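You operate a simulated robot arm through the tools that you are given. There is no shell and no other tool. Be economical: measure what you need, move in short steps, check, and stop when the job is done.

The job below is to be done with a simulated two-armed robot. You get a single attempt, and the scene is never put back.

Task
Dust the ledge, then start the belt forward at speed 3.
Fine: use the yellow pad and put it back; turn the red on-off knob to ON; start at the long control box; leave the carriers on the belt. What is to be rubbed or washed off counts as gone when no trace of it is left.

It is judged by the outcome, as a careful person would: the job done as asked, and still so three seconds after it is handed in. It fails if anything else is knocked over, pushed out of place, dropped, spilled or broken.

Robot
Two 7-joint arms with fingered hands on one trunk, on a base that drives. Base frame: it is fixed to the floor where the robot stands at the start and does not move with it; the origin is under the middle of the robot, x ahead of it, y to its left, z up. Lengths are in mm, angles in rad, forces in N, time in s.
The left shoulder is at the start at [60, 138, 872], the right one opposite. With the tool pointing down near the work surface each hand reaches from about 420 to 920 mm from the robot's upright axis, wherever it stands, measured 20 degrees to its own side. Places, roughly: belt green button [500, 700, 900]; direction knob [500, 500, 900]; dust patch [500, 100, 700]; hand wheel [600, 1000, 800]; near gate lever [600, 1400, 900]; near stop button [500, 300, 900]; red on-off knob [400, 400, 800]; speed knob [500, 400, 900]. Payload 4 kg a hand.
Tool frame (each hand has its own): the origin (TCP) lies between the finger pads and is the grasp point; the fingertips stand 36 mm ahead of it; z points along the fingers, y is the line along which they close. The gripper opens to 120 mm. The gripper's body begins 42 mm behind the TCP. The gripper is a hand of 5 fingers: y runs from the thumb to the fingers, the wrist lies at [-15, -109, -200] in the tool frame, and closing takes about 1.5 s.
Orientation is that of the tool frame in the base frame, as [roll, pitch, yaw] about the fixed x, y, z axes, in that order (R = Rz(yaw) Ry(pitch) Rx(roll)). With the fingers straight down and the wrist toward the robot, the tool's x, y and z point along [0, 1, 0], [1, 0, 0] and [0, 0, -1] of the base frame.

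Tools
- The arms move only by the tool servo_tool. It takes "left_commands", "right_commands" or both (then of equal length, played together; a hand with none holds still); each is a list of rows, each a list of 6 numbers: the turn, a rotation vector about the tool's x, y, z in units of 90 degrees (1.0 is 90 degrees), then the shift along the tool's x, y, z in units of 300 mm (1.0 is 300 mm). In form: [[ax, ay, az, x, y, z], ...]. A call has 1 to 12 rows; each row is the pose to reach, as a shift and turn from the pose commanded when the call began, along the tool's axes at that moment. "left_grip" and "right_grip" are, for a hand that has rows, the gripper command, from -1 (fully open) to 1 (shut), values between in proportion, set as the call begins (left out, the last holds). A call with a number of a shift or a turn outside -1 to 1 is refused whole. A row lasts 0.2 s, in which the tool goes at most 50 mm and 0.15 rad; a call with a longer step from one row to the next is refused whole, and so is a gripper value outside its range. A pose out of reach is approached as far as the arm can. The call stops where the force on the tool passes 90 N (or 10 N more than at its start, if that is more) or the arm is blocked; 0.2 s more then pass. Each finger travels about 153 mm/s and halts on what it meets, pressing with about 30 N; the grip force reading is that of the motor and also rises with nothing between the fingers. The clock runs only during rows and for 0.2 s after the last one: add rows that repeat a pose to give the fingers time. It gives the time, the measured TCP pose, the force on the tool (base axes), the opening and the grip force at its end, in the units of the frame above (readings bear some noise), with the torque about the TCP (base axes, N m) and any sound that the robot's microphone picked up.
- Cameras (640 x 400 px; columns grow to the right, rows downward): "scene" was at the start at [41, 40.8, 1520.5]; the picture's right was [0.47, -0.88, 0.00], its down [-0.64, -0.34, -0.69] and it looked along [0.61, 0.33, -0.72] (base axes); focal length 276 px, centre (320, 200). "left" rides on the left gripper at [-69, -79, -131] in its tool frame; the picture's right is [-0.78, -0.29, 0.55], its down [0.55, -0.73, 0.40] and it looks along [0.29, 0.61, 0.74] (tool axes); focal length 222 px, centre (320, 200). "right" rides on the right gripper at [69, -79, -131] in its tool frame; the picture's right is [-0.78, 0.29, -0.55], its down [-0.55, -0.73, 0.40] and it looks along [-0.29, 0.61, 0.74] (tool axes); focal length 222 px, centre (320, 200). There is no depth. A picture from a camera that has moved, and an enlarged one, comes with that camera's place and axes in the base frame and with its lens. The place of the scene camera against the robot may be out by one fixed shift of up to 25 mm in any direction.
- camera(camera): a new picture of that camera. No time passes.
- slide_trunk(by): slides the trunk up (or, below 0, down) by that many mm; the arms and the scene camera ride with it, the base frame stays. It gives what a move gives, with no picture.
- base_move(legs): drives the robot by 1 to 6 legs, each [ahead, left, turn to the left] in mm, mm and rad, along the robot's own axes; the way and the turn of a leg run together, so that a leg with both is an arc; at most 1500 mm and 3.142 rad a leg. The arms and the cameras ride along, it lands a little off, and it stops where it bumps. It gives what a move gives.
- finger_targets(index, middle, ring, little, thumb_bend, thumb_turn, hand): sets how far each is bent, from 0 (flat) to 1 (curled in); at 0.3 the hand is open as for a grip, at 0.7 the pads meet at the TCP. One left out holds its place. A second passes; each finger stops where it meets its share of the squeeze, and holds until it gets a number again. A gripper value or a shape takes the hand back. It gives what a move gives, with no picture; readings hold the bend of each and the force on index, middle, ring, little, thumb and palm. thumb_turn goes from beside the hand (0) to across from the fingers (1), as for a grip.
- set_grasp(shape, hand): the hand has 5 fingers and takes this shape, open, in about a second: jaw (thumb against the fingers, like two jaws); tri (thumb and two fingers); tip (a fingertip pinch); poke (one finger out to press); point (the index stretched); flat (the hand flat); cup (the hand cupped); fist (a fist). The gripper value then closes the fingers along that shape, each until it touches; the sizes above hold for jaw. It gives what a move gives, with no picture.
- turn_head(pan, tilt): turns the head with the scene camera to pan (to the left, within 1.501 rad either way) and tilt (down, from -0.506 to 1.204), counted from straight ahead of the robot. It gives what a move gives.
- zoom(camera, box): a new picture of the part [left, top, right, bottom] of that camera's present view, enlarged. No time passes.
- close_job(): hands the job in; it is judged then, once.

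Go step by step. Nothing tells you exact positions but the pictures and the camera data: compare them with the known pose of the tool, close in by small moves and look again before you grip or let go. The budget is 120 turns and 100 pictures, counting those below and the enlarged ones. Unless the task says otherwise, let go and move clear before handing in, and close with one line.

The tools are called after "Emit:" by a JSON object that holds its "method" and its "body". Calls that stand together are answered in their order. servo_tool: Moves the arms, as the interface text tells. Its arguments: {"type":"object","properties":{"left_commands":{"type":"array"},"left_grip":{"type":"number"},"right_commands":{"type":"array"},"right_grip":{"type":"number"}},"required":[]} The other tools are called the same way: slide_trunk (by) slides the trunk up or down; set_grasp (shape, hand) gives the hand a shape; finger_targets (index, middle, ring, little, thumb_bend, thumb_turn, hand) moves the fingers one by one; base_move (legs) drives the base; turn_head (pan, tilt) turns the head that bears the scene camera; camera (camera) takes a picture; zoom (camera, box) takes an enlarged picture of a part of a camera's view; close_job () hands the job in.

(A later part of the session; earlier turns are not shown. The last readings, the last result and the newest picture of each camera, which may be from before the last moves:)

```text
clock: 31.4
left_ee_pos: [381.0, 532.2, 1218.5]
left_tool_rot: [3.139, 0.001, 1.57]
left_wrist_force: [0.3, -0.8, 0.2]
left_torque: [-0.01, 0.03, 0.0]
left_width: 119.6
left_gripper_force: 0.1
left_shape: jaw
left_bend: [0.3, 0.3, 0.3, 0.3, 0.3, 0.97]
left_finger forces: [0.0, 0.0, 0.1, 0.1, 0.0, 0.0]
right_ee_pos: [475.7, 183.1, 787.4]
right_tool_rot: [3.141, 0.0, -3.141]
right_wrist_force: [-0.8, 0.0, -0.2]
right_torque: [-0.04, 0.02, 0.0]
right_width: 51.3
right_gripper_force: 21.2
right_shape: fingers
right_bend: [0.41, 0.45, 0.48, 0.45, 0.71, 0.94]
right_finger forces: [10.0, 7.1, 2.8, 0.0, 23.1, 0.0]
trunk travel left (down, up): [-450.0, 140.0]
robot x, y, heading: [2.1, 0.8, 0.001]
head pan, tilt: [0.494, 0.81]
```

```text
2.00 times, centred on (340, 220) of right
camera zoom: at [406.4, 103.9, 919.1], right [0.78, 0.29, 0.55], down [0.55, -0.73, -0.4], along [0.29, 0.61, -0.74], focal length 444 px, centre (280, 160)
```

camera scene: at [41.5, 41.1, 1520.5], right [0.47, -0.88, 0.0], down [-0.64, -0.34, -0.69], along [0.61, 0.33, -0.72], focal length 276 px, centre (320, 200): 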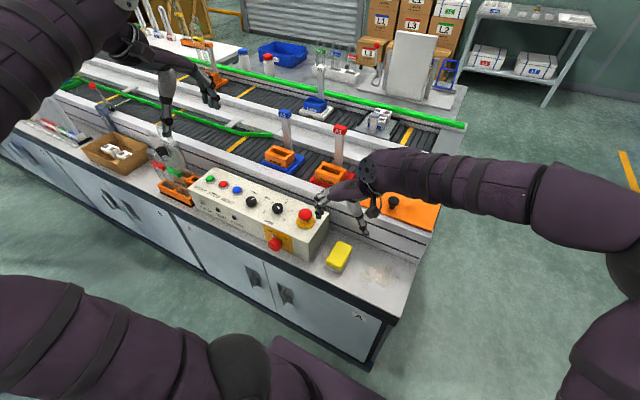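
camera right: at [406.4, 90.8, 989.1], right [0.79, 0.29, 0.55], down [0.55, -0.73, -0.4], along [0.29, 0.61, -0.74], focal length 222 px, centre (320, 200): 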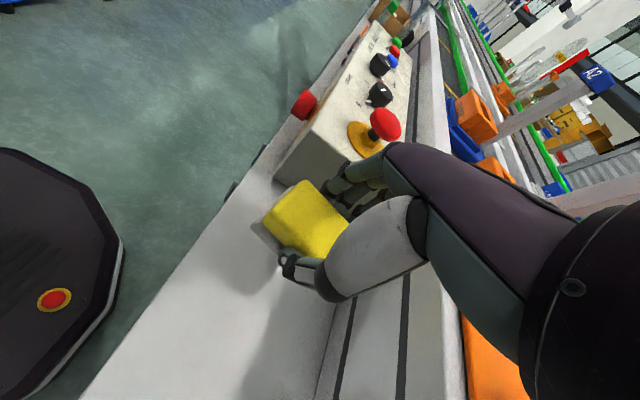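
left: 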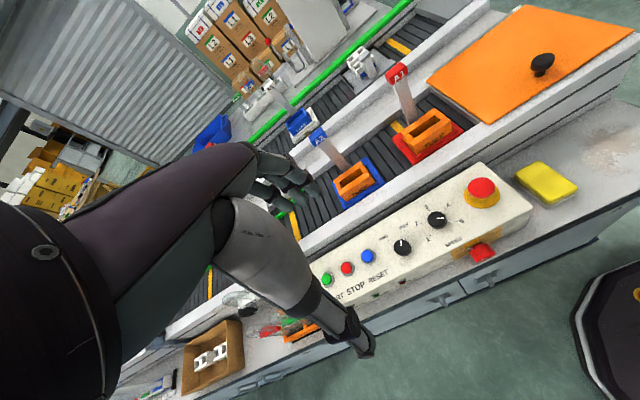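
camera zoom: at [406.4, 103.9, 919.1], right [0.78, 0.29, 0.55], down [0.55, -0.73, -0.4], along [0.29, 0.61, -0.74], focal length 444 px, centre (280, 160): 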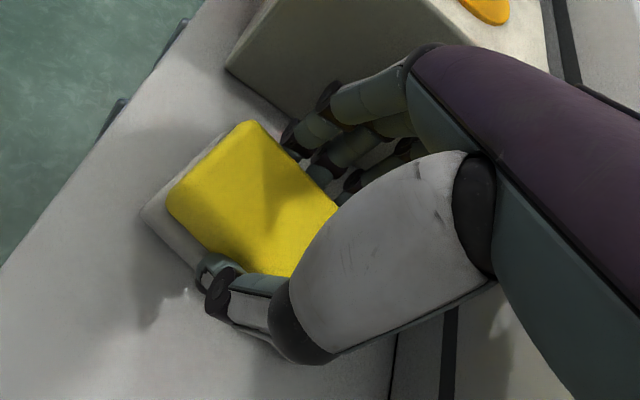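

The pad sits within a few mm of its original spot. I lower until contact and open the fingers.

Emit:
{"method": "servo_tool", "body": {"right_commands": [[0, 0, 0, 0, -0.01, 0], [0, 0, 0, 0, -0.01, 0.005], [0, 0, 0, 0, -0.01, 0.01], [0, 0, 0, 0, -0.01, 0.01]]}}

Emit:
{"method": "finger_targets", "body": {"hand": "right", "thumb_bend": 0.6, "index": 0.32, "middle": 0.32, "ring": 0.32, "little": 0.32}}

Emit:
{"method": "zoom", "body": {"camera": "right", "box": [220, 120, 460, 320]}}

```text
clock: 32.4
left_ee_pos: [380.7, 531.3, 1219.2]
left_tool_rot: [3.141, 0.001, 1.571]
left_wrist_force: [-0.5, -0.1, -0.2]
left_torque: [0.03, 0.05, 0.04]
left_width: 119.9
left_gripper_force: 0.1
left_shape: jaw
left_bend: [0.3, 0.3, 0.3, 0.3, 0.3, 0.97]
left_finger forces: [0.0, 0.0, 0.2, 0.0, 0.0, 0.0]
right_ee_pos: [475.8, 179.7, 785.4]
right_tool_rot: [3.141, 0.0, -3.14]
right_wrist_force: [-0.5, 0.6, 2.4]
right_torque: [0.11, -0.07, 0.0]
right_width: 51.5
right_gripper_force: 22.2
right_shape: fingers
right_bend: [0.41, 0.45, 0.48, 0.45, 0.71, 0.94]
right_finger forces: [10.1, 7.0, 4.0, 0.1, 23.4, 0.0]
trunk travel left (down, up): [-450.0, 140.0]
robot x, y, heading: [-2.5, 1.0, -0.001]
head pan, tilt: [0.494, 0.81]
```

```text
clock: 33.4
left_ee_pos: [381.3, 531.9, 1217.6]
left_tool_rot: [-3.141, 0.0, 1.57]
left_wrist_force: [1.2, -0.9, 0.7]
left_torque: [0.0, -0.01, -0.03]
left_width: 119.6
left_gripper_force: 0.0
left_shape: jaw
left_bend: [0.3, 0.3, 0.3, 0.3, 0.3, 0.97]
left_finger forces: [0.0, 0.0, 0.0, 0.0, 0.0, 0.0]
right_ee_pos: [475.0, 179.1, 785.1]
right_tool_rot: [3.14, -0.001, -3.141]
right_wrist_force: [-0.9, 0.6, -0.9]
right_torque: [0.0, -0.01, 0.02]
right_width: 71.8
right_gripper_force: 0.2
right_shape: fingers
right_bend: [0.32, 0.32, 0.32, 0.32, 0.6, 0.97]
right_finger forces: [0.0, 0.0, 0.0, 0.1, 0.1, 0.0]
trunk travel left (down, up): [-450.0, 140.0]
robot x, y, heading: [2.7, -3.1, -0.005]
head pan, tilt: [0.494, 0.81]
```

```text
2.00 times, centred on (340, 220) of right
camera zoom: at [406.8, 100.6, 916.5], right [0.79, 0.29, 0.55], down [0.55, -0.73, -0.4], along [0.29, 0.61, -0.74], focal length 444 px, centre (280, 160)
```

zoom: 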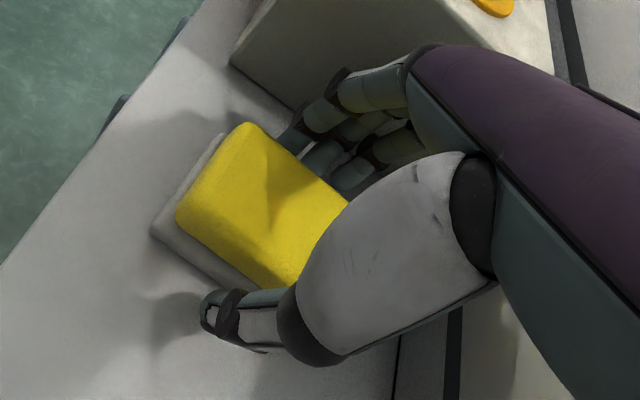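

Released and flat. I lift straight up and clear, then inspect the ledge.

Emit:
{"method": "servo_tool", "body": {"right_commands": [[0, 0, 0, 0, 0, -0.06], [0, 0, 0, 0, 0, -0.15], [0, 0, 0, 0, 0, -0.28], [0, 0, 0, 0, 0, -0.42], [0, 0, 0, 0, 0, -0.56], [0, 0, 0, 0, -0.12, -0.7], [0, 0, 0, 0, -0.27, -0.8], [0, 0, 0, 0, -0.42, -0.85], [0, 0, 0, 0, -0.57, -0.9], [0, 0, 0, 0, -0.72, -0.9], [0, 0, 0, 0, -0.87, -0.9], [0, 0, 0, 0, -0.95, -0.9]]}}

Emit:
{"method": "zoom", "body": {"camera": "scene", "box": [260, 190, 440, 310]}}

Emit:
{"method": "zoom", "body": {"camera": "scene", "box": [330, 220, 430, 320]}}

```text
refused: row 6 steps farther than a row can; nothing moved
```

```text
3.33 times, centred on (350, 250) of scene
camera zoom: at [41.0, 40.9, 1520.5], right [0.47, -0.88, 0.0], down [-0.64, -0.34, -0.69], along [0.61, 0.33, -0.72], focal length 921 px, centre (220, 33)
```

zoom: 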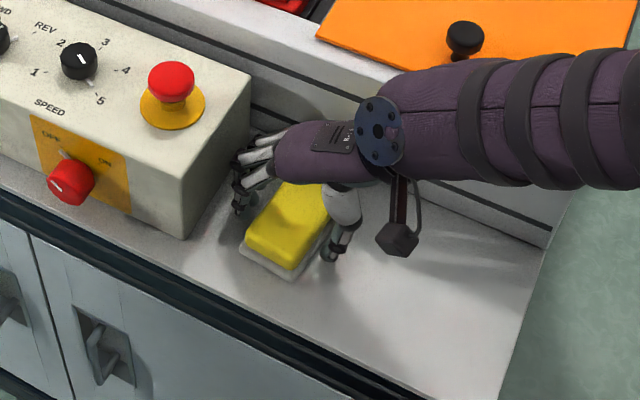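

```text
4.00 times, centred on (380, 270) of scene
camera zoom: at [41.0, 40.9, 1520.5], right [0.47, -0.88, 0.0], down [-0.64, -0.34, -0.69], along [0.61, 0.33, -0.72], focal length 1105 px, centre (80, -80)
```

zoom: 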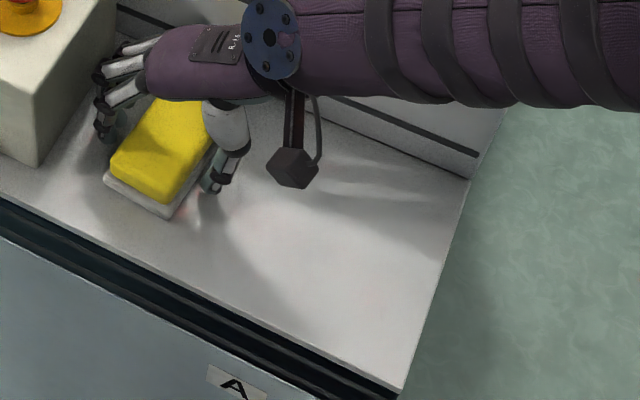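

The pad matches its original place. The lift was refused for one long step, so I retry with shorter ones.

Emit:
{"method": "servo_tool", "body": {"right_commands": [[0, 0, 0, 0, 0, -0.06], [0, 0, 0, 0, 0, -0.15], [0, 0, 0, 0, 0, -0.28], [0, 0, 0, 0, 0, -0.42], [0, 0, 0, 0, 0, -0.56], [0, 0, 0, 0, -0.08, -0.68], [0, 0, 0, 0, -0.2, -0.76], [0, 0, 0, 0, -0.34, -0.8], [0, 0, 0, 0, -0.48, -0.84], [0, 0, 0, 0, -0.62, -0.88], [0, 0, 0, 0, -0.77, -0.9], [0, 0, 0, 0, -0.92, -0.9]]}}

Emit:
{"method": "zoom", "body": {"camera": "scene", "box": [330, 220, 430, 320]}}

Emit:
{"method": "zoom", "body": {"camera": "scene", "box": [180, 150, 340, 250]}}

```text
clock: 36.0
left_ee_pos: [381.6, 531.2, 1218.9]
left_tool_rot: [-3.141, -0.001, 1.571]
left_wrist_force: [0.3, -0.4, 0.4]
left_torque: [-0.01, 0.03, -0.01]
left_width: 119.7
left_gripper_force: 0.1
left_shape: jaw
left_bend: [0.3, 0.3, 0.3, 0.3, 0.3, 0.97]
left_finger forces: [0.1, 0.0, 0.0, 0.0, 0.0, 0.1]
right_ee_pos: [475.3, -96.3, 1055.8]
right_tool_rot: [3.141, 0.0, -3.14]
right_wrist_force: [-0.7, -0.6, 0.8]
right_torque: [0.01, -0.01, 0.03]
right_width: 72.1
right_gripper_force: 0.0
right_shape: fingers
right_bend: [0.32, 0.32, 0.32, 0.32, 0.6, 0.97]
right_finger forces: [0.0, 0.0, 0.1, 0.0, 0.0, 0.0]
trunk travel left (down, up): [-450.0, 140.0]
robot x, y, heading: [2.2, -1.8, -0.002]
head pan, tilt: [0.494, 0.81]
```

```text
4.00 times, centred on (380, 270) of scene
camera zoom: at [40.8, 40.3, 1520.5], right [0.47, -0.88, 0.0], down [-0.64, -0.34, -0.69], along [0.61, 0.33, -0.72], focal length 1105 px, centre (80, -80)
```

zoom: 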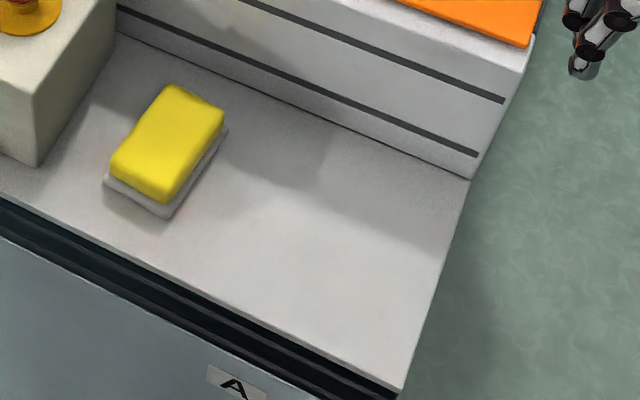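

```text
4.00 times, centred on (260, 200) of scene
camera zoom: at [40.8, 40.3, 1520.5], right [0.47, -0.88, 0.0], down [-0.64, -0.34, -0.69], along [0.61, 0.33, -0.72], focal length 1105 px, centre (560, 200)
```

zoom: 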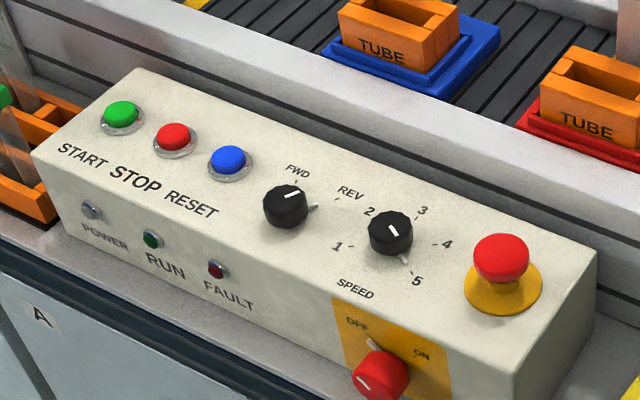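

The ledge is clean and the pad is back. By triangulation the direction knob top is near (460, 519, 877) and set to REV, and the speed knob is near (475, 431, 872) and set to 5. FWD needs +60° and speed 3 needs +120°, both counter-clockwise from above. I bring the left hand in "tri" shape over the direction knob.

Emit:
{"method": "set_grasp", "body": {"hand": "left", "shape": "tri"}}

Emit:
{"method": "servo_tool", "body": {"left_commands": [[0, 0, 0.08, -0.005, 0.03, 0.1], [0, 0, 0.16, -0.01, 0.06, 0.2], [0, 0, 0.24, -0.02, 0.1, 0.3], [0, 0, 0.333, -0.03, 0.14, 0.4], [0, 0, 0.333, -0.04, 0.18, 0.5], [0, 0, 0.333, -0.043, 0.22, 0.6], [0, 0, 0.333, -0.043, 0.26, 0.7], [0, 0, 0.333, -0.043, 0.26, 0.8], [0, 0, 0.333, -0.043, 0.26, 0.84], [0, 0, 0.333, -0.043, 0.26, 0.84]]}}

Emit:
{"method": "camera", "body": {"camera": "left"}}

Emit:
{"method": "camera", "body": {"camera": "scene"}}

```text
clock: 36.9
left_ee_pos: [381.6, 532.6, 1218.9]
left_tool_rot: [3.141, 0.0, 1.571]
left_wrist_force: [0.7, -0.3, -0.5]
left_torque: [-0.01, 0.02, -0.02]
left_width: 119.8
left_gripper_force: 0.0
left_shape: tri
left_bend: [0.3, 0.3, 0.99, 0.99, 0.3, 0.97]
left_finger forces: [0.0, 0.1, 0.1, 0.0, 0.1, 0.0]
right_ee_pos: [476.7, -95.7, 1055.1]
right_tool_rot: [-3.141, 0.001, -3.14]
right_wrist_force: [0.2, 0.0, -0.1]
right_torque: [0.0, -0.02, -0.01]
right_width: 72.1
right_gripper_force: 0.0
right_shape: fingers
right_bend: [0.32, 0.32, 0.32, 0.32, 0.6, 0.97]
right_finger forces: [0.1, 0.0, 0.0, 0.0, 0.1, 0.1]
trunk travel left (down, up): [-450.0, 140.0]
robot x, y, heading: [-0.0, 0.2, -0.002]
head pan, tilt: [0.494, 0.81]
```

```text
clock: 39.1
left_ee_pos: [461.1, 518.0, 967.1]
left_tool_rot: [-3.14, 0.0, 1.049]
left_wrist_force: [-0.2, 0.5, 0.2]
left_torque: [0.01, 0.0, 0.0]
left_width: 119.9
left_gripper_force: 0.0
left_shape: tri
left_bend: [0.3, 0.3, 0.99, 0.99, 0.3, 0.97]
left_finger forces: [0.0, 0.1, 0.1, 0.0, 0.0, 0.0]
right_ee_pos: [476.5, -96.3, 1055.1]
right_tool_rot: [3.141, 0.0, 3.14]
right_wrist_force: [-0.3, -0.2, -0.1]
right_torque: [0.02, -0.03, 0.0]
right_width: 72.3
right_gripper_force: 0.0
right_shape: fingers
right_bend: [0.32, 0.32, 0.32, 0.32, 0.6, 0.97]
right_finger forces: [0.1, 0.1, 0.0, 0.1, 0.1, 0.1]
trunk travel left (down, up): [-450.0, 140.0]
robot x, y, heading: [0.0, -1.6, -0.0]
head pan, tilt: [0.494, 0.81]
```

```text
67 pictures are left
camera left: at [356.6, 498.9, 1096.9], right [-0.64, -0.53, -0.55], down [-0.36, 0.84, -0.4], along [0.67, -0.06, -0.74], focal length 222 px, centre (320, 200)
```

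left: 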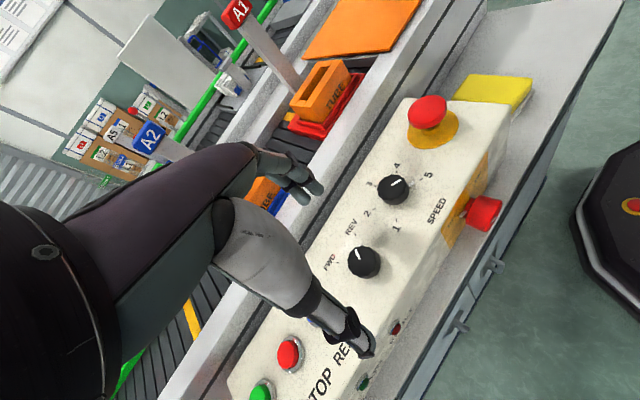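

```text
66 pictures are left
camera scene: at [41.0, 40.8, 1520.5], right [0.47, -0.88, 0.0], down [-0.64, -0.34, -0.69], along [0.61, 0.33, -0.72], focal length 276 px, centre (320, 200)
```

scene: 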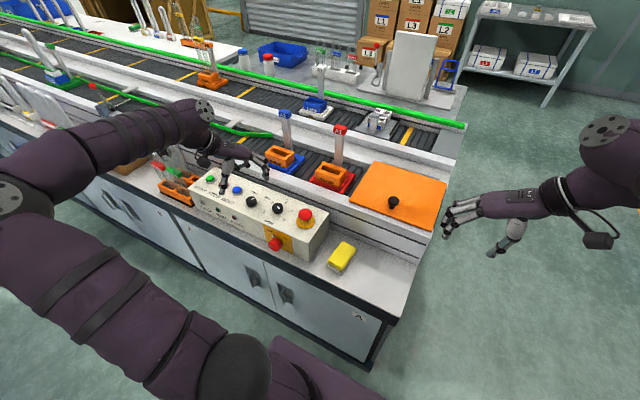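

I zoom in to pin the knob centres and the index marks.

Emit:
{"method": "zoom", "body": {"camera": "left", "box": [300, 80, 520, 300]}}

Emit:
{"method": "zoom", "body": {"camera": "left", "box": [310, 200, 430, 300]}}

```text
1.82 times, centred on (410, 190) of left
camera zoom: at [356.6, 498.9, 1096.9], right [-0.64, -0.53, -0.55], down [-0.36, 0.84, -0.4], along [0.67, -0.06, -0.74], focal length 404 px, centre (156, 218)
```

zoom: 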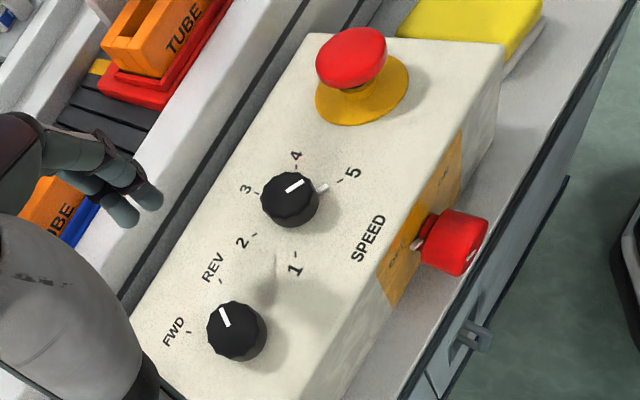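

```text
4.00 times, centred on (370, 250) of left
camera zoom: at [356.6, 498.9, 1096.9], right [-0.64, -0.53, -0.55], down [-0.36, 0.84, -0.4], along [0.67, -0.06, -0.74], focal length 888 px, centre (120, 0)
```

zoom: 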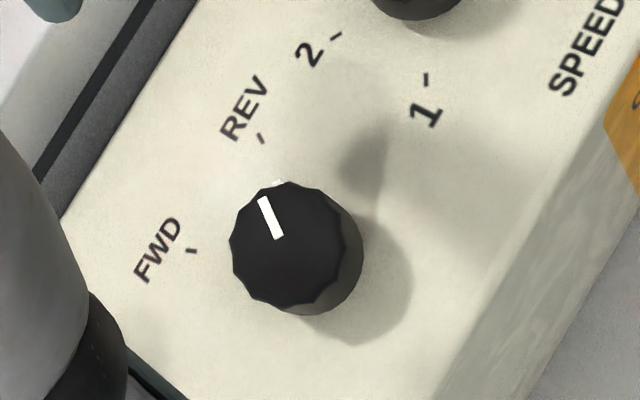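

The direction knob centre is (461, 516), about 30 mm across, at REV. I half-close the fingers and lower around it.

Emit:
{"method": "servo_tool", "body": {"left_commands": [[0, 0, 0, 0, 0, 0.05], [0, 0, 0, 0.003, -0.003, 0.1], [0, 0, 0, 0.003, -0.003, 0.14], [0, 0, 0, 0.003, -0.003, 0.17], [0, 0, 0, 0.003, -0.003, 0.19], [0, 0, 0, 0.003, -0.003, 0.2], [0, 0, 0, 0.003, -0.003, 0.2]], "left_grip": -0.1}}

Emit:
{"method": "camera", "body": {"camera": "left"}}

Emit:
{"method": "zoom", "body": {"camera": "scene", "box": [180, 140, 300, 230]}}

```text
clock: 40.7
left_ee_pos: [459.6, 519.0, 906.8]
left_tool_rot: [-3.141, 0.002, 1.048]
left_wrist_force: [0.5, -0.4, 0.1]
left_torque: [-0.02, 0.01, 0.0]
left_width: 66.2
left_gripper_force: 0.0
left_shape: tri
left_bend: [0.4, 0.44, 0.99, 0.99, 0.51, 1.0]
left_finger forces: [0.1, 0.0, 0.0, 0.0, 0.0, 0.0]
right_ee_pos: [476.8, -95.5, 1054.5]
right_tool_rot: [-3.141, 0.001, 3.141]
right_wrist_force: [0.7, -1.0, 0.8]
right_torque: [0.01, 0.04, 0.05]
right_width: 72.2
right_gripper_force: 0.1
right_shape: fingers
right_bend: [0.32, 0.32, 0.32, 0.32, 0.6, 0.97]
right_finger forces: [0.0, 0.1, 0.0, 0.0, 0.0, 0.1]
trunk travel left (down, up): [-450.0, 140.0]
robot x, y, heading: [1.2, -2.4, 0.006]
head pan, tilt: [0.494, 0.81]
```

```text
63 pictures are left
camera left: at [355.5, 499.3, 1037.3], right [-0.64, -0.53, -0.55], down [-0.36, 0.84, -0.4], along [0.67, -0.06, -0.74], focal length 222 px, centre (320, 200)
```

left: 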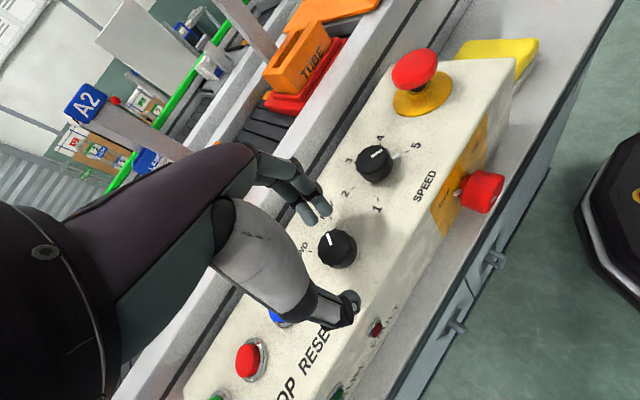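

```text
4.44 times, centred on (240, 185) of scene
camera zoom: at [41.0, 40.8, 1520.5], right [0.47, -0.88, 0.0], down [-0.64, -0.34, -0.69], along [0.61, 0.33, -0.72], focal length 1228 px, centre (676, 267)
```

zoom: 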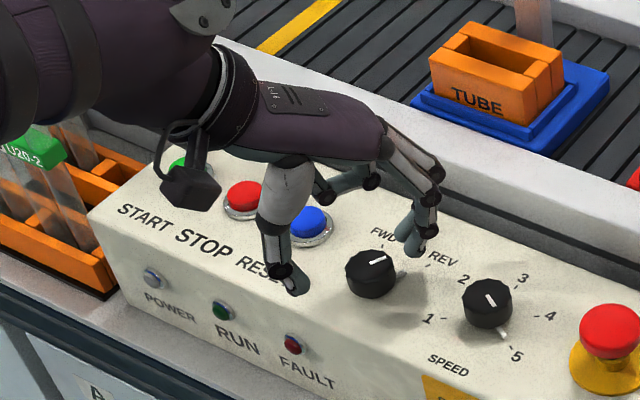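

The knob lies between thumb and fingers. I lower 14 mm more, then close gently.

Emit:
{"method": "servo_tool", "body": {"left_commands": [[0, 0, 0, 0, 0, 0.02], [0, 0, 0, 0, 0, 0.04], [0, 0, 0, 0, 0, 0.047], [0, 0, 0, 0, 0, 0.047]]}}

Emit:
{"method": "servo_tool", "body": {"left_commands": [[0, 0, 0, 0, 0, 0], [0, 0, 0, 0, 0, 0], [0, 0, 0, 0, 0, 0], [0, 0, 0, 0, 0, 0]], "left_grip": 0.6}}

Emit:
{"method": "zoom", "body": {"camera": "scene", "box": [180, 140, 300, 230]}}

Emit:
{"method": "zoom", "body": {"camera": "left", "box": [240, 140, 440, 340]}}

```text
clock: 41.7
left_ee_pos: [460.0, 520.0, 892.6]
left_tool_rot: [-3.141, 0.001, 1.045]
left_wrist_force: [0.2, 0.9, -0.8]
left_torque: [0.02, 0.01, -0.01]
left_width: 66.2
left_gripper_force: 0.0
left_shape: tri
left_bend: [0.4, 0.44, 0.99, 0.99, 0.51, 1.0]
left_finger forces: [0.0, 0.0, 0.0, 0.0, 0.0, 0.0]
right_ee_pos: [477.5, -95.5, 1055.4]
right_tool_rot: [3.141, 0.001, 3.141]
right_wrist_force: [0.7, -0.3, 0.4]
right_torque: [0.03, -0.01, -0.03]
right_width: 72.1
right_gripper_force: 0.0
right_shape: fingers
right_bend: [0.32, 0.32, 0.32, 0.32, 0.6, 0.97]
right_finger forces: [0.0, 0.0, 0.0, 0.0, 0.0, 0.0]
trunk travel left (down, up): [-450.0, 140.0]
robot x, y, heading: [3.8, 0.4, -0.001]
head pan, tilt: [0.494, 0.81]
```

```text
clock: 42.7
left_ee_pos: [460.3, 518.5, 894.5]
left_tool_rot: [3.141, -0.002, 1.047]
left_wrist_force: [12.2, -4.3, 5.7]
left_torque: [-0.19, -0.43, 0.03]
left_width: 27.5
left_gripper_force: 0.1
left_shape: tri
left_bend: [0.53, 0.55, 0.99, 0.99, 0.69, 1.0]
left_finger forces: [5.0, 7.4, 0.0, 0.1, 0.0, 0.1]
right_ee_pos: [477.8, -96.9, 1056.3]
right_tool_rot: [3.141, 0.0, 3.141]
right_wrist_force: [-0.4, 0.8, 0.2]
right_torque: [-0.04, -0.03, 0.0]
right_width: 72.2
right_gripper_force: 0.0
right_shape: fingers
right_bend: [0.32, 0.32, 0.32, 0.32, 0.6, 0.97]
right_finger forces: [0.0, 0.0, 0.0, 0.1, 0.1, 0.0]
trunk travel left (down, up): [-450.0, 140.0]
robot x, y, heading: [-2.5, 1.8, 0.001]
head pan, tilt: [0.494, 0.81]
```

```text
4.44 times, centred on (240, 185) of scene
camera zoom: at [42.0, 40.0, 1520.6], right [0.47, -0.88, 0.0], down [-0.64, -0.34, -0.69], along [0.61, 0.33, -0.72], focal length 1228 px, centre (676, 267)
```

zoom: 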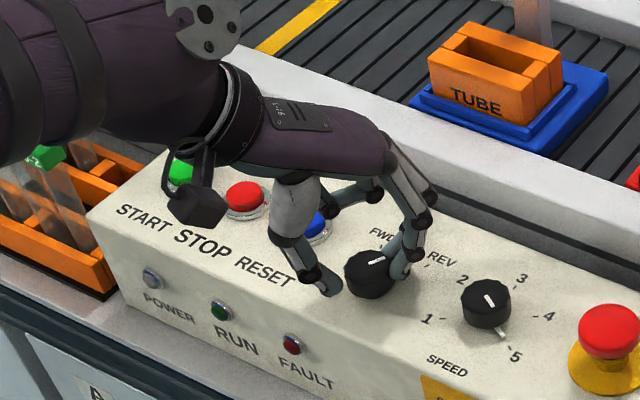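

```text
2.00 times, centred on (340, 240) of left
camera zoom: at [356.6, 499.0, 1024.0], right [-0.64, -0.53, -0.55], down [-0.36, 0.84, -0.4], along [0.67, -0.06, -0.74], focal length 444 px, centre (280, 120)
```

zoom: 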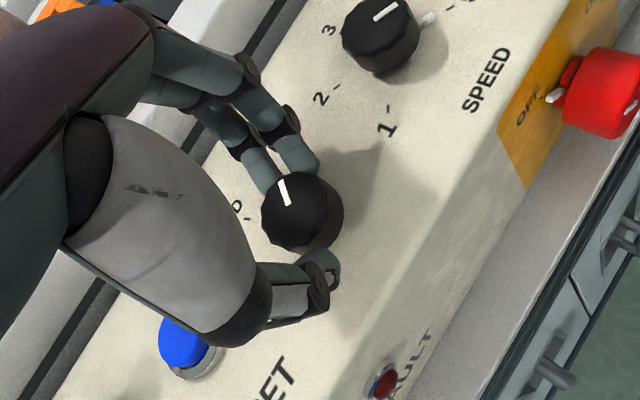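

Fingers are on the knob and the thumb nearly so. I close fully for a firm grip.

Emit:
{"method": "servo_tool", "body": {"left_commands": [[0, 0, 0, 0, 0, 0], [0, 0, 0, 0, 0, 0], [0, 0, 0, 0, 0, 0]], "left_grip": 1}}

Emit:
{"method": "zoom", "body": {"camera": "left", "box": [240, 140, 440, 340]}}

```text
clock: 43.5
left_ee_pos: [458.0, 519.9, 892.7]
left_tool_rot: [3.141, 0.001, 1.049]
left_wrist_force: [0.9, -2.4, -0.5]
left_torque: [-0.1, -0.11, 0.06]
left_width: 25.1
left_gripper_force: 30.3
left_shape: tri
left_bend: [0.5, 0.52, 1.0, 1.0, 0.72, 1.0]
left_finger forces: [14.1, 13.5, 0.1, 0.1, 26.0, 0.0]
right_ee_pos: [476.7, -96.0, 1055.5]
right_tool_rot: [3.14, 0.0, 3.142]
right_wrist_force: [0.2, -0.1, 0.5]
right_torque: [-0.03, -0.04, 0.02]
right_width: 72.1
right_gripper_force: 0.0
right_shape: fingers
right_bend: [0.32, 0.32, 0.32, 0.32, 0.6, 0.97]
right_finger forces: [0.1, 0.1, 0.1, 0.1, 0.0, 0.0]
trunk travel left (down, up): [-450.0, 140.0]
robot x, y, heading: [-2.6, 3.4, -0.006]
head pan, tilt: [0.494, 0.81]
```

```text
2.00 times, centred on (340, 240) of left
camera zoom: at [354.9, 500.1, 1023.1], right [-0.64, -0.54, -0.55], down [-0.36, 0.84, -0.4], along [0.67, -0.06, -0.74], focal length 444 px, centre (280, 120)
```

zoom: 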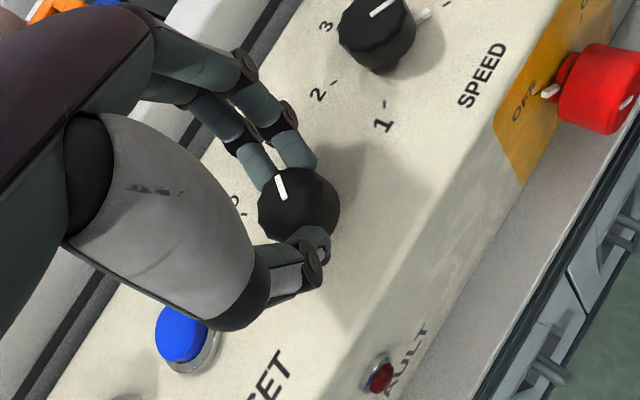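

Firm grip at 30 N. I turn +60° counter-clockwise from above (tool z −0.667).

Emit:
{"method": "servo_tool", "body": {"left_commands": [[0, 0, -0.08, 0, 0, 0], [0, 0, -0.16, 0, 0, 0], [0, 0, -0.24, 0, 0, 0], [0, 0, -0.32, 0, 0, 0], [0, 0, -0.4, 0, 0, 0], [0, 0, -0.48, 0, 0, 0], [0, 0, -0.56, 0, 0, 0], [0, 0, -0.64, 0, 0, 0], [0, 0, -0.69, 0, 0, 0], [0, 0, -0.69, 0, 0, 0]]}}

Emit:
{"method": "zoom", "body": {"camera": "scene", "box": [180, 140, 300, 230]}}

Emit:
{"method": "camera", "body": {"camera": "left"}}

```text
clock: 45.7
left_ee_pos: [456.8, 519.3, 891.9]
left_tool_rot: [-3.141, 0.0, 2.136]
left_wrist_force: [-14.5, -3.6, -5.2]
left_torque: [-0.09, 0.5, -0.06]
left_width: 22.5
left_gripper_force: 29.9
left_shape: tri
left_bend: [0.5, 0.61, 1.0, 1.0, 0.72, 1.0]
left_finger forces: [14.3, 18.0, 0.0, 0.0, 29.5, 0.0]
left hand out of reach, approached as far as the arm can: row 7
right_ee_pos: [475.4, -95.0, 1055.1]
right_tool_rot: [-3.142, -0.002, -3.141]
right_wrist_force: [0.5, 1.1, -0.5]
right_torque: [0.01, 0.02, -0.02]
right_width: 72.1
right_gripper_force: 0.0
right_shape: fingers
right_bend: [0.32, 0.32, 0.32, 0.32, 0.6, 0.97]
right_finger forces: [0.0, 0.0, 0.0, 0.0, 0.1, 0.0]
trunk travel left (down, up): [-450.0, 140.0]
robot x, y, heading: [-0.5, -2.5, -0.003]
head pan, tilt: [0.494, 0.81]
```

```text
4.44 times, centred on (240, 185) of scene
camera zoom: at [39.7, 41.0, 1520.3], right [0.47, -0.88, 0.0], down [-0.64, -0.34, -0.69], along [0.61, 0.33, -0.72], focal length 1228 px, centre (676, 267)
```

zoom: 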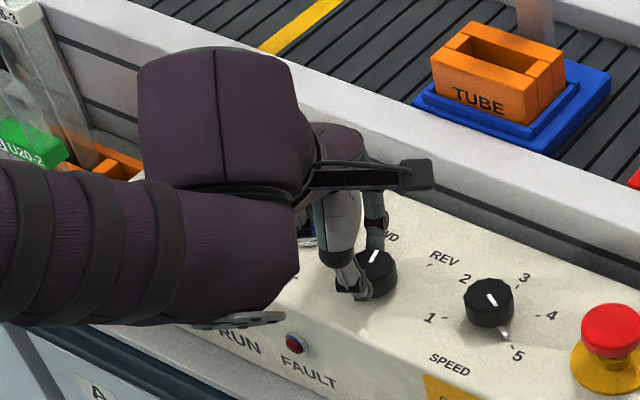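

```text
57 pictures are left
camera left: at [426.2, 420.4, 1022.6], right [0.17, -0.82, -0.55], down [-0.92, 0.07, -0.4], along [0.36, 0.57, -0.74], focal length 222 px, centre (320, 200)
```

left: 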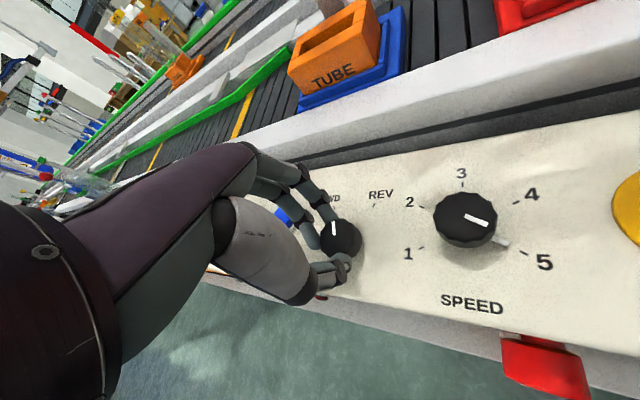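

The pointer is now at FWD. I let go, lift and rotate back a bit to check.

Emit:
{"method": "servo_tool", "body": {"left_commands": [[0, 0, 0, 0, 0, 0], [0, 0, 0, 0, 0, 0], [0, 0, 0, 0, 0, 0], [0, 0, 0, 0, 0, -0.06], [0, 0, 0, 0, 0, -0.14], [0, 0, 0, 0, 0, -0.22], [0, 0, 0, 0, 0, -0.25]], "left_grip": -0.1}}

Emit:
{"method": "zoom", "body": {"camera": "left", "box": [240, 120, 560, 320]}}

Emit:
{"method": "camera", "body": {"camera": "scene"}}

```text
clock: 47.3
left_ee_pos: [460.1, 519.4, 967.8]
left_tool_rot: [3.141, 0.001, 2.132]
left_wrist_force: [-0.1, -0.2, -0.1]
left_torque: [0.04, 0.02, 0.02]
left_width: 65.8
left_gripper_force: 0.1
left_shape: tri
left_bend: [0.4, 0.44, 0.99, 0.99, 0.52, 1.0]
left_finger forces: [0.1, 0.0, 0.0, 0.0, 0.0, 0.1]
right_ee_pos: [476.5, -96.3, 1055.5]
right_tool_rot: [3.141, 0.0, 3.14]
right_wrist_force: [0.3, -0.8, -0.3]
right_torque: [0.02, 0.03, 0.04]
right_width: 71.9
right_gripper_force: 0.1
right_shape: fingers
right_bend: [0.32, 0.32, 0.32, 0.32, 0.6, 0.97]
right_finger forces: [0.0, 0.1, 0.0, 0.0, 0.0, 0.0]
trunk travel left (down, up): [-450.0, 140.0]
robot x, y, heading: [0.0, -1.4, 0.001]
head pan, tilt: [0.494, 0.81]
```

```text
2.00 times, centred on (400, 220) of left
camera zoom: at [428.2, 419.1, 1098.9], right [0.17, -0.82, -0.55], down [-0.91, 0.08, -0.4], along [0.37, 0.57, -0.74], focal length 444 px, centre (160, 160)
```

zoom: 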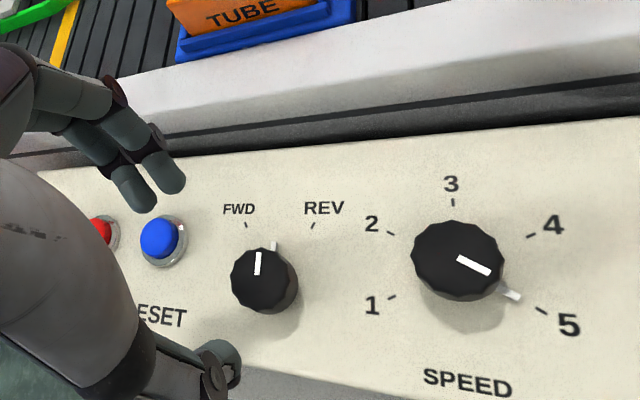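

```text
55 pictures are left
camera scene: at [41.0, 40.6, 1520.5], right [0.47, -0.88, 0.0], down [-0.64, -0.34, -0.69], along [0.61, 0.33, -0.72], focal length 276 px, centre (320, 200)
```

scene: 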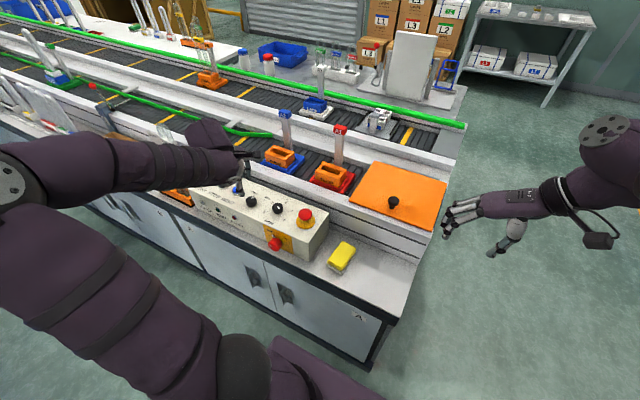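

The pointer stands only about halfway (~+14°), so the grip slipped some. I turn back, re-grip and turn it further.

Emit:
{"method": "servo_tool", "body": {"left_commands": [[0, 0, 0.09, 0, 0, 0], [0, 0, 0.18, 0, 0, 0], [0, 0, 0.27, 0, 0, 0], [0, 0, 0.36, 0, 0, 0], [0, 0, 0.45, 0, 0, 0.0], [0, 0, 0.5, 0, 0, 0.06], [0, 0, 0.5, 0, 0, 0.12], [0, 0, 0.5, 0, 0, 0.18], [0, 0, 0.5, 0, 0, 0.22], [0, 0, 0.5, 0, 0, 0.25], [0, 0, 0.5, 0, 0, 0.25]], "left_grip": -0.1}}

Emit:
{"method": "zoom", "body": {"camera": "left", "box": [240, 120, 440, 320]}}

```text
clock: 49.7
left_ee_pos: [457.3, 520.8, 891.9]
left_tool_rot: [3.141, 0.002, 1.346]
left_wrist_force: [0.5, 0.5, 0.1]
left_torque: [-0.03, -0.01, 0.03]
left_width: 65.8
left_gripper_force: 0.0
left_shape: tri
left_bend: [0.4, 0.44, 0.99, 0.99, 0.52, 1.0]
left_finger forces: [0.1, 0.1, 0.1, 0.0, 0.1, 0.0]
right_ee_pos: [477.5, -96.0, 1055.3]
right_tool_rot: [-3.142, -0.001, 3.14]
right_wrist_force: [-0.7, 0.2, 0.6]
right_torque: [0.01, 0.0, -0.04]
right_width: 71.9
right_gripper_force: 0.1
right_shape: fingers
right_bend: [0.32, 0.32, 0.32, 0.32, 0.6, 0.97]
right_finger forces: [0.0, 0.0, 0.0, 0.0, 0.0, 0.0]
trunk travel left (down, up): [-450.0, 140.0]
robot x, y, heading: [2.6, -0.8, -0.001]
head pan, tilt: [0.494, 0.81]
```

```text
2.00 times, centred on (340, 220) of left
camera zoom: at [365.2, 470.6, 1023.3], right [-0.46, -0.7, -0.55], down [-0.59, 0.7, -0.4], along [0.66, 0.14, -0.74], focal length 444 px, centre (280, 160)
```

zoom: 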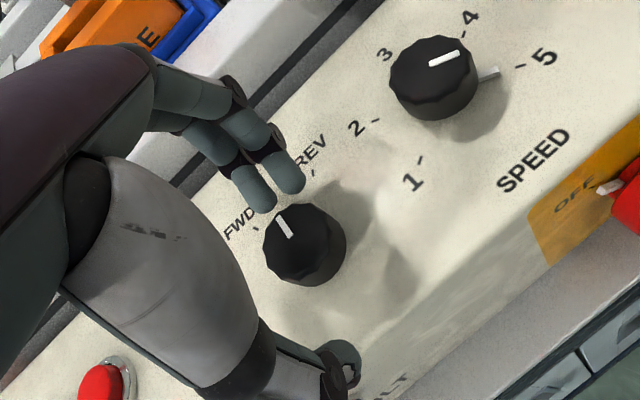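

Well centred again. I grip fully and rotate about 45°.

Emit:
{"method": "servo_tool", "body": {"left_commands": [[0, 0, 0, 0, 0.008, 0], [0, 0, 0, 0, 0.008, 0], [0, 0, 0, 0, 0.008, 0], [0, 0, 0, 0, 0.008, 0], [0, 0, 0, 0, 0.008, 0], [0, 0, 0, 0, 0.008, 0]], "left_grip": 1}}

Emit:
{"method": "servo_tool", "body": {"left_commands": [[0, 0, -0.07, 0, 0, 0], [0, 0, -0.14, 0, 0, 0], [0, 0, -0.21, 0, 0, 0], [0, 0, -0.28, 0, 0, 0], [0, 0, -0.35, 0, 0, 0], [0, 0, -0.42, 0, 0, 0], [0, 0, -0.42, 0, 0, 0]]}}

Emit:
{"method": "zoom", "body": {"camera": "left", "box": [240, 120, 440, 320]}}

Emit:
{"method": "zoom", "body": {"camera": "scene", "box": [210, 160, 290, 220]}}

```text
clock: 51.1
left_ee_pos: [460.0, 518.7, 892.9]
left_tool_rot: [-3.142, 0.001, 1.346]
left_wrist_force: [-3.3, -0.6, -2.3]
left_torque: [0.04, 0.12, -0.01]
left_width: 25.1
left_gripper_force: 30.2
left_shape: tri
left_bend: [0.5, 0.54, 1.0, 1.0, 0.7, 1.0]
left_finger forces: [12.4, 11.4, 0.1, 0.1, 28.4, 0.1]
right_ee_pos: [476.4, -97.3, 1055.0]
right_tool_rot: [-3.139, 0.002, -3.141]
right_wrist_force: [-0.1, 0.5, 0.0]
right_torque: [0.01, 0.0, 0.0]
right_width: 72.0
right_gripper_force: 0.2
right_shape: fingers
right_bend: [0.32, 0.32, 0.32, 0.32, 0.6, 0.97]
right_finger forces: [0.1, 0.0, 0.0, 0.0, 0.1, 0.0]
trunk travel left (down, up): [-450.0, 140.0]
robot x, y, heading: [-2.5, -1.0, -0.004]
head pan, tilt: [0.494, 0.81]
```

```text
clock: 52.7
left_ee_pos: [460.1, 515.9, 892.5]
left_tool_rot: [-3.141, 0.002, 2.004]
left_wrist_force: [-7.9, -13.8, -0.2]
left_torque: [-0.41, 0.28, -0.22]
left_width: 23.5
left_gripper_force: 29.9
left_shape: tri
left_bend: [0.5, 0.56, 1.0, 1.0, 0.7, 1.0]
left_finger forces: [13.5, 10.6, 0.0, 0.0, 32.6, 0.0]
left hand out of reach, approached as far as the arm can: row 5, 6
right_ee_pos: [475.4, -97.4, 1054.8]
right_tool_rot: [3.141, -0.001, 3.141]
right_wrist_force: [-0.4, -1.3, 0.0]
right_torque: [0.03, -0.02, -0.01]
right_width: 72.2
right_gripper_force: 0.1
right_shape: fingers
right_bend: [0.32, 0.32, 0.32, 0.32, 0.6, 0.97]
right_finger forces: [0.0, 0.1, 0.0, 0.0, 0.0, 0.0]
trunk travel left (down, up): [-450.0, 140.0]
robot x, y, heading: [1.7, 0.6, 0.004]
head pan, tilt: [0.494, 0.81]
```

```text
2.00 times, centred on (340, 220) of left
camera zoom: at [417.6, 421.7, 1023.4], right [0.07, -0.84, -0.55], down [-0.9, 0.19, -0.4], along [0.43, 0.52, -0.74], focal length 444 px, centre (280, 160)
```

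zoom: 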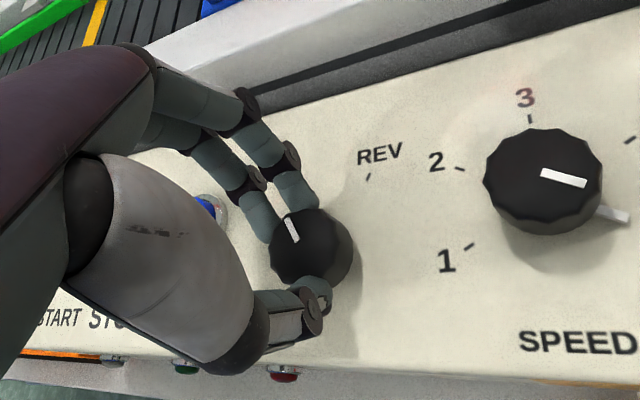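

```text
6.67 times, centred on (250, 190) of scene
camera zoom: at [40.3, 39.1, 1520.4], right [0.47, -0.88, 0.0], down [-0.64, -0.34, -0.69], along [0.61, 0.33, -0.72], focal length 1842 px, centre (787, 267)
```

zoom: 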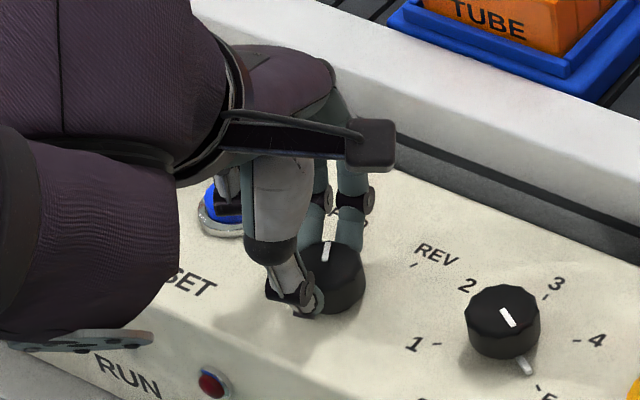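

The line reads about +25°, near FWD. I release, lift, and check the pointer.

Emit:
{"method": "servo_tool", "body": {"left_commands": [[0, 0, 0, 0, 0, 0], [0, 0, 0, 0, 0, 0], [0, 0, 0, 0, 0, 0], [0, 0, 0, 0, 0, -0.06], [0, 0, 0, 0, 0, -0.14], [0, 0, 0, 0, 0, -0.22], [0, 0, 0, 0, 0, -0.25]], "left_grip": -0.1}}

Emit:
{"method": "zoom", "body": {"camera": "left", "box": [280, 130, 480, 290]}}

```text
clock: 54.3
left_ee_pos: [462.1, 518.8, 967.5]
left_tool_rot: [3.141, -0.001, 2.006]
left_wrist_force: [-0.5, 1.0, 0.1]
left_torque: [0.03, -0.03, -0.02]
left_width: 65.9
left_gripper_force: 0.1
left_shape: tri
left_bend: [0.4, 0.44, 0.99, 0.99, 0.51, 1.0]
left_finger forces: [0.0, 0.1, 0.0, 0.1, 0.0, 0.0]
right_ee_pos: [476.7, -94.7, 1054.6]
right_tool_rot: [3.14, 0.0, -3.141]
right_wrist_force: [0.3, -0.5, -0.9]
right_torque: [0.02, 0.0, 0.01]
right_width: 72.0
right_gripper_force: 0.0
right_shape: fingers
right_bend: [0.32, 0.32, 0.32, 0.32, 0.6, 0.97]
right_finger forces: [0.1, 0.0, 0.1, 0.1, 0.0, 0.0]
trunk travel left (down, up): [-450.0, 140.0]
robot x, y, heading: [3.7, 0.7, -0.003]
head pan, tilt: [0.494, 0.81]
```

```text
2.50 times, centred on (380, 210) of left
camera zoom: at [418.6, 423.0, 1098.1], right [0.07, -0.83, -0.55], down [-0.9, 0.19, -0.4], along [0.43, 0.52, -0.74], focal length 555 px, centre (170, 175)
```

zoom: 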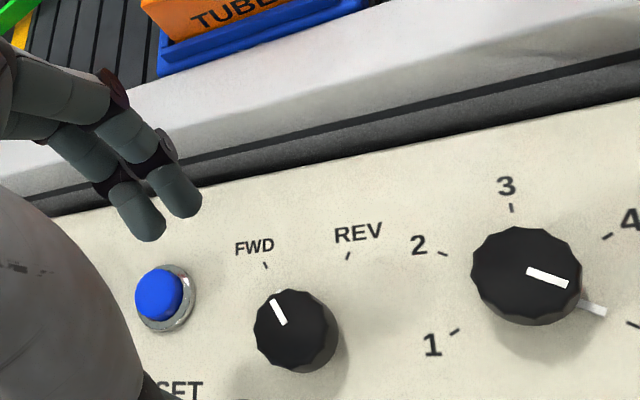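

The line now points at FWD; one closer look to be sure.

Emit:
{"method": "zoom", "body": {"camera": "left", "box": [340, 190, 440, 290]}}

```text
4.00 times, centred on (390, 240) of left
camera zoom: at [418.6, 423.0, 1098.1], right [0.07, -0.83, -0.55], down [-0.9, 0.19, -0.4], along [0.43, 0.52, -0.74], focal length 888 px, centre (40, 40)
```

zoom: 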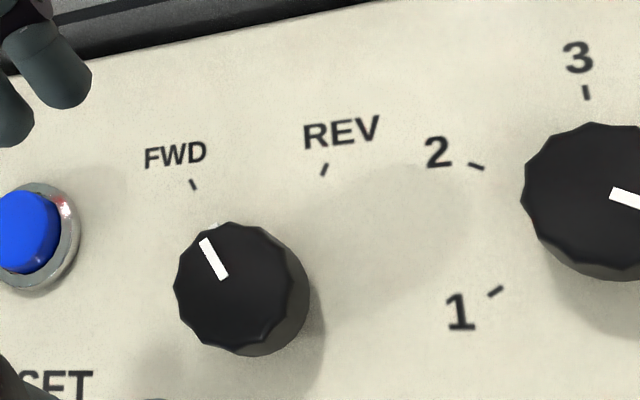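

FWD is set (~29°). Next I move over the speed knob (477, 428.5) with the hand turned well clockwise, ready for the +120° turn.

Emit:
{"method": "servo_tool", "body": {"left_commands": [[0, 0, 0.086, -0.03, -0.008, 0], [0, 0, 0.172, -0.06, -0.016, 0], [0, 0, 0.259, -0.09, -0.024, 0], [0, 0, 0.345, -0.12, -0.032, 0], [0, 0, 0.431, -0.15, -0.04, 0], [0, 0, 0.517, -0.18, -0.048, 0], [0, 0, 0.604, -0.21, -0.056, 0], [0, 0, 0.69, -0.24, -0.064, 0], [0, 0, 0.776, -0.27, -0.072, 0], [0, 0, 0.863, -0.293, -0.081, 0], [0, 0, 0.863, -0.293, -0.081, 0]]}}

Emit:
{"method": "camera", "body": {"camera": "left"}}

Emit:
{"method": "camera", "body": {"camera": "scene"}}

```text
clock: 56.7
left_ee_pos: [475.7, 429.1, 967.6]
left_tool_rot: [-3.141, 0.0, 0.649]
left_wrist_force: [-0.4, 0.1, 0.2]
left_torque: [-0.03, 0.01, 0.01]
left_width: 66.0
left_gripper_force: 0.1
left_shape: tri
left_bend: [0.4, 0.44, 0.99, 0.99, 0.51, 1.0]
left_finger forces: [0.0, 0.1, 0.1, 0.0, 0.0, 0.1]
right_ee_pos: [475.3, -96.2, 1054.7]
right_tool_rot: [3.141, 0.0, -3.142]
right_wrist_force: [0.0, -0.5, -0.4]
right_torque: [0.0, 0.01, 0.01]
right_width: 72.4
right_gripper_force: 0.0
right_shape: fingers
right_bend: [0.32, 0.32, 0.32, 0.32, 0.6, 0.97]
right_finger forces: [0.0, 0.0, 0.0, 0.0, 0.1, 0.0]
trunk travel left (down, up): [-450.0, 140.0]
robot x, y, heading: [-0.2, -1.1, 0.0]
head pan, tilt: [0.494, 0.81]
```

```text
49 pictures are left
camera left: at [372.5, 450.8, 1098.0], right [-0.8, -0.24, -0.55], down [-0.01, 0.92, -0.4], along [0.6, -0.32, -0.74], focal length 222 px, centre (320, 200)
```

left: 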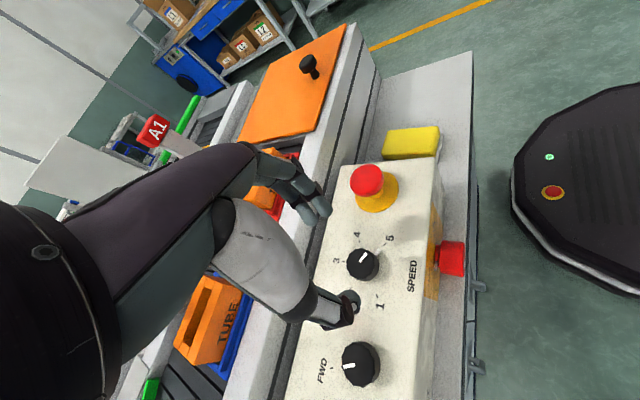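

```text
48 pictures are left
camera scene: at [40.9, 40.8, 1520.5], right [0.47, -0.88, 0.0], down [-0.64, -0.34, -0.69], along [0.61, 0.33, -0.72], focal length 276 px, centre (320, 200)
```

scene: 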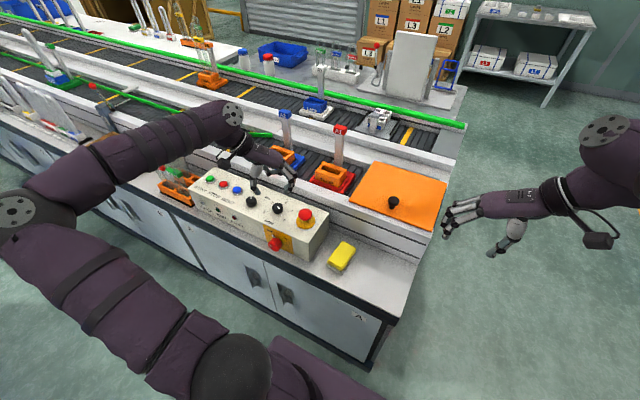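

Centred over the speed knob. I lower 75 mm and look.

Emit:
{"method": "servo_tool", "body": {"left_commands": [[0, 0, 0, 0, 0, 0.06], [0, 0, 0, 0, 0, 0.12], [0, 0, 0, 0, 0, 0.17], [0, 0, 0, 0, 0, 0.21], [0, 0, 0, 0, 0, 0.24], [0, 0, 0, 0, 0, 0.25], [0, 0, 0, 0, 0, 0.25]]}}

Emit:
{"method": "zoom", "body": {"camera": "left", "box": [240, 140, 440, 340]}}

```text
clock: 58.3
left_ee_pos: [476.4, 428.6, 893.2]
left_tool_rot: [3.141, 0.0, 0.649]
left_wrist_force: [-0.5, 0.3, 0.3]
left_torque: [0.0, -0.01, -0.02]
left_width: 65.7
left_gripper_force: 0.1
left_shape: tri
left_bend: [0.4, 0.44, 0.99, 0.99, 0.51, 1.0]
left_finger forces: [0.0, 0.1, 0.0, 0.1, 0.0, 0.0]
right_ee_pos: [476.1, -96.9, 1055.3]
right_tool_rot: [-3.14, -0.001, -3.141]
right_wrist_force: [0.9, 1.2, 0.5]
right_torque: [-0.02, -0.01, -0.02]
right_width: 72.1
right_gripper_force: 0.0
right_shape: fingers
right_bend: [0.32, 0.32, 0.32, 0.32, 0.6, 0.97]
right_finger forces: [0.0, 0.1, 0.0, 0.1, 0.1, 0.0]
trunk travel left (down, up): [-450.0, 140.0]
robot x, y, heading: [0.5, 1.2, -0.002]
head pan, tilt: [0.494, 0.81]
```

```text
2.00 times, centred on (340, 240) of left
camera zoom: at [373.0, 450.6, 1023.5], right [-0.8, -0.24, -0.55], down [-0.01, 0.92, -0.4], along [0.6, -0.31, -0.74], focal length 444 px, centre (280, 120)
```

zoom: 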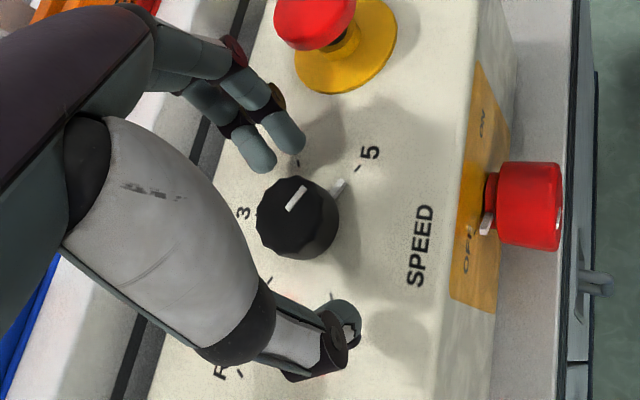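

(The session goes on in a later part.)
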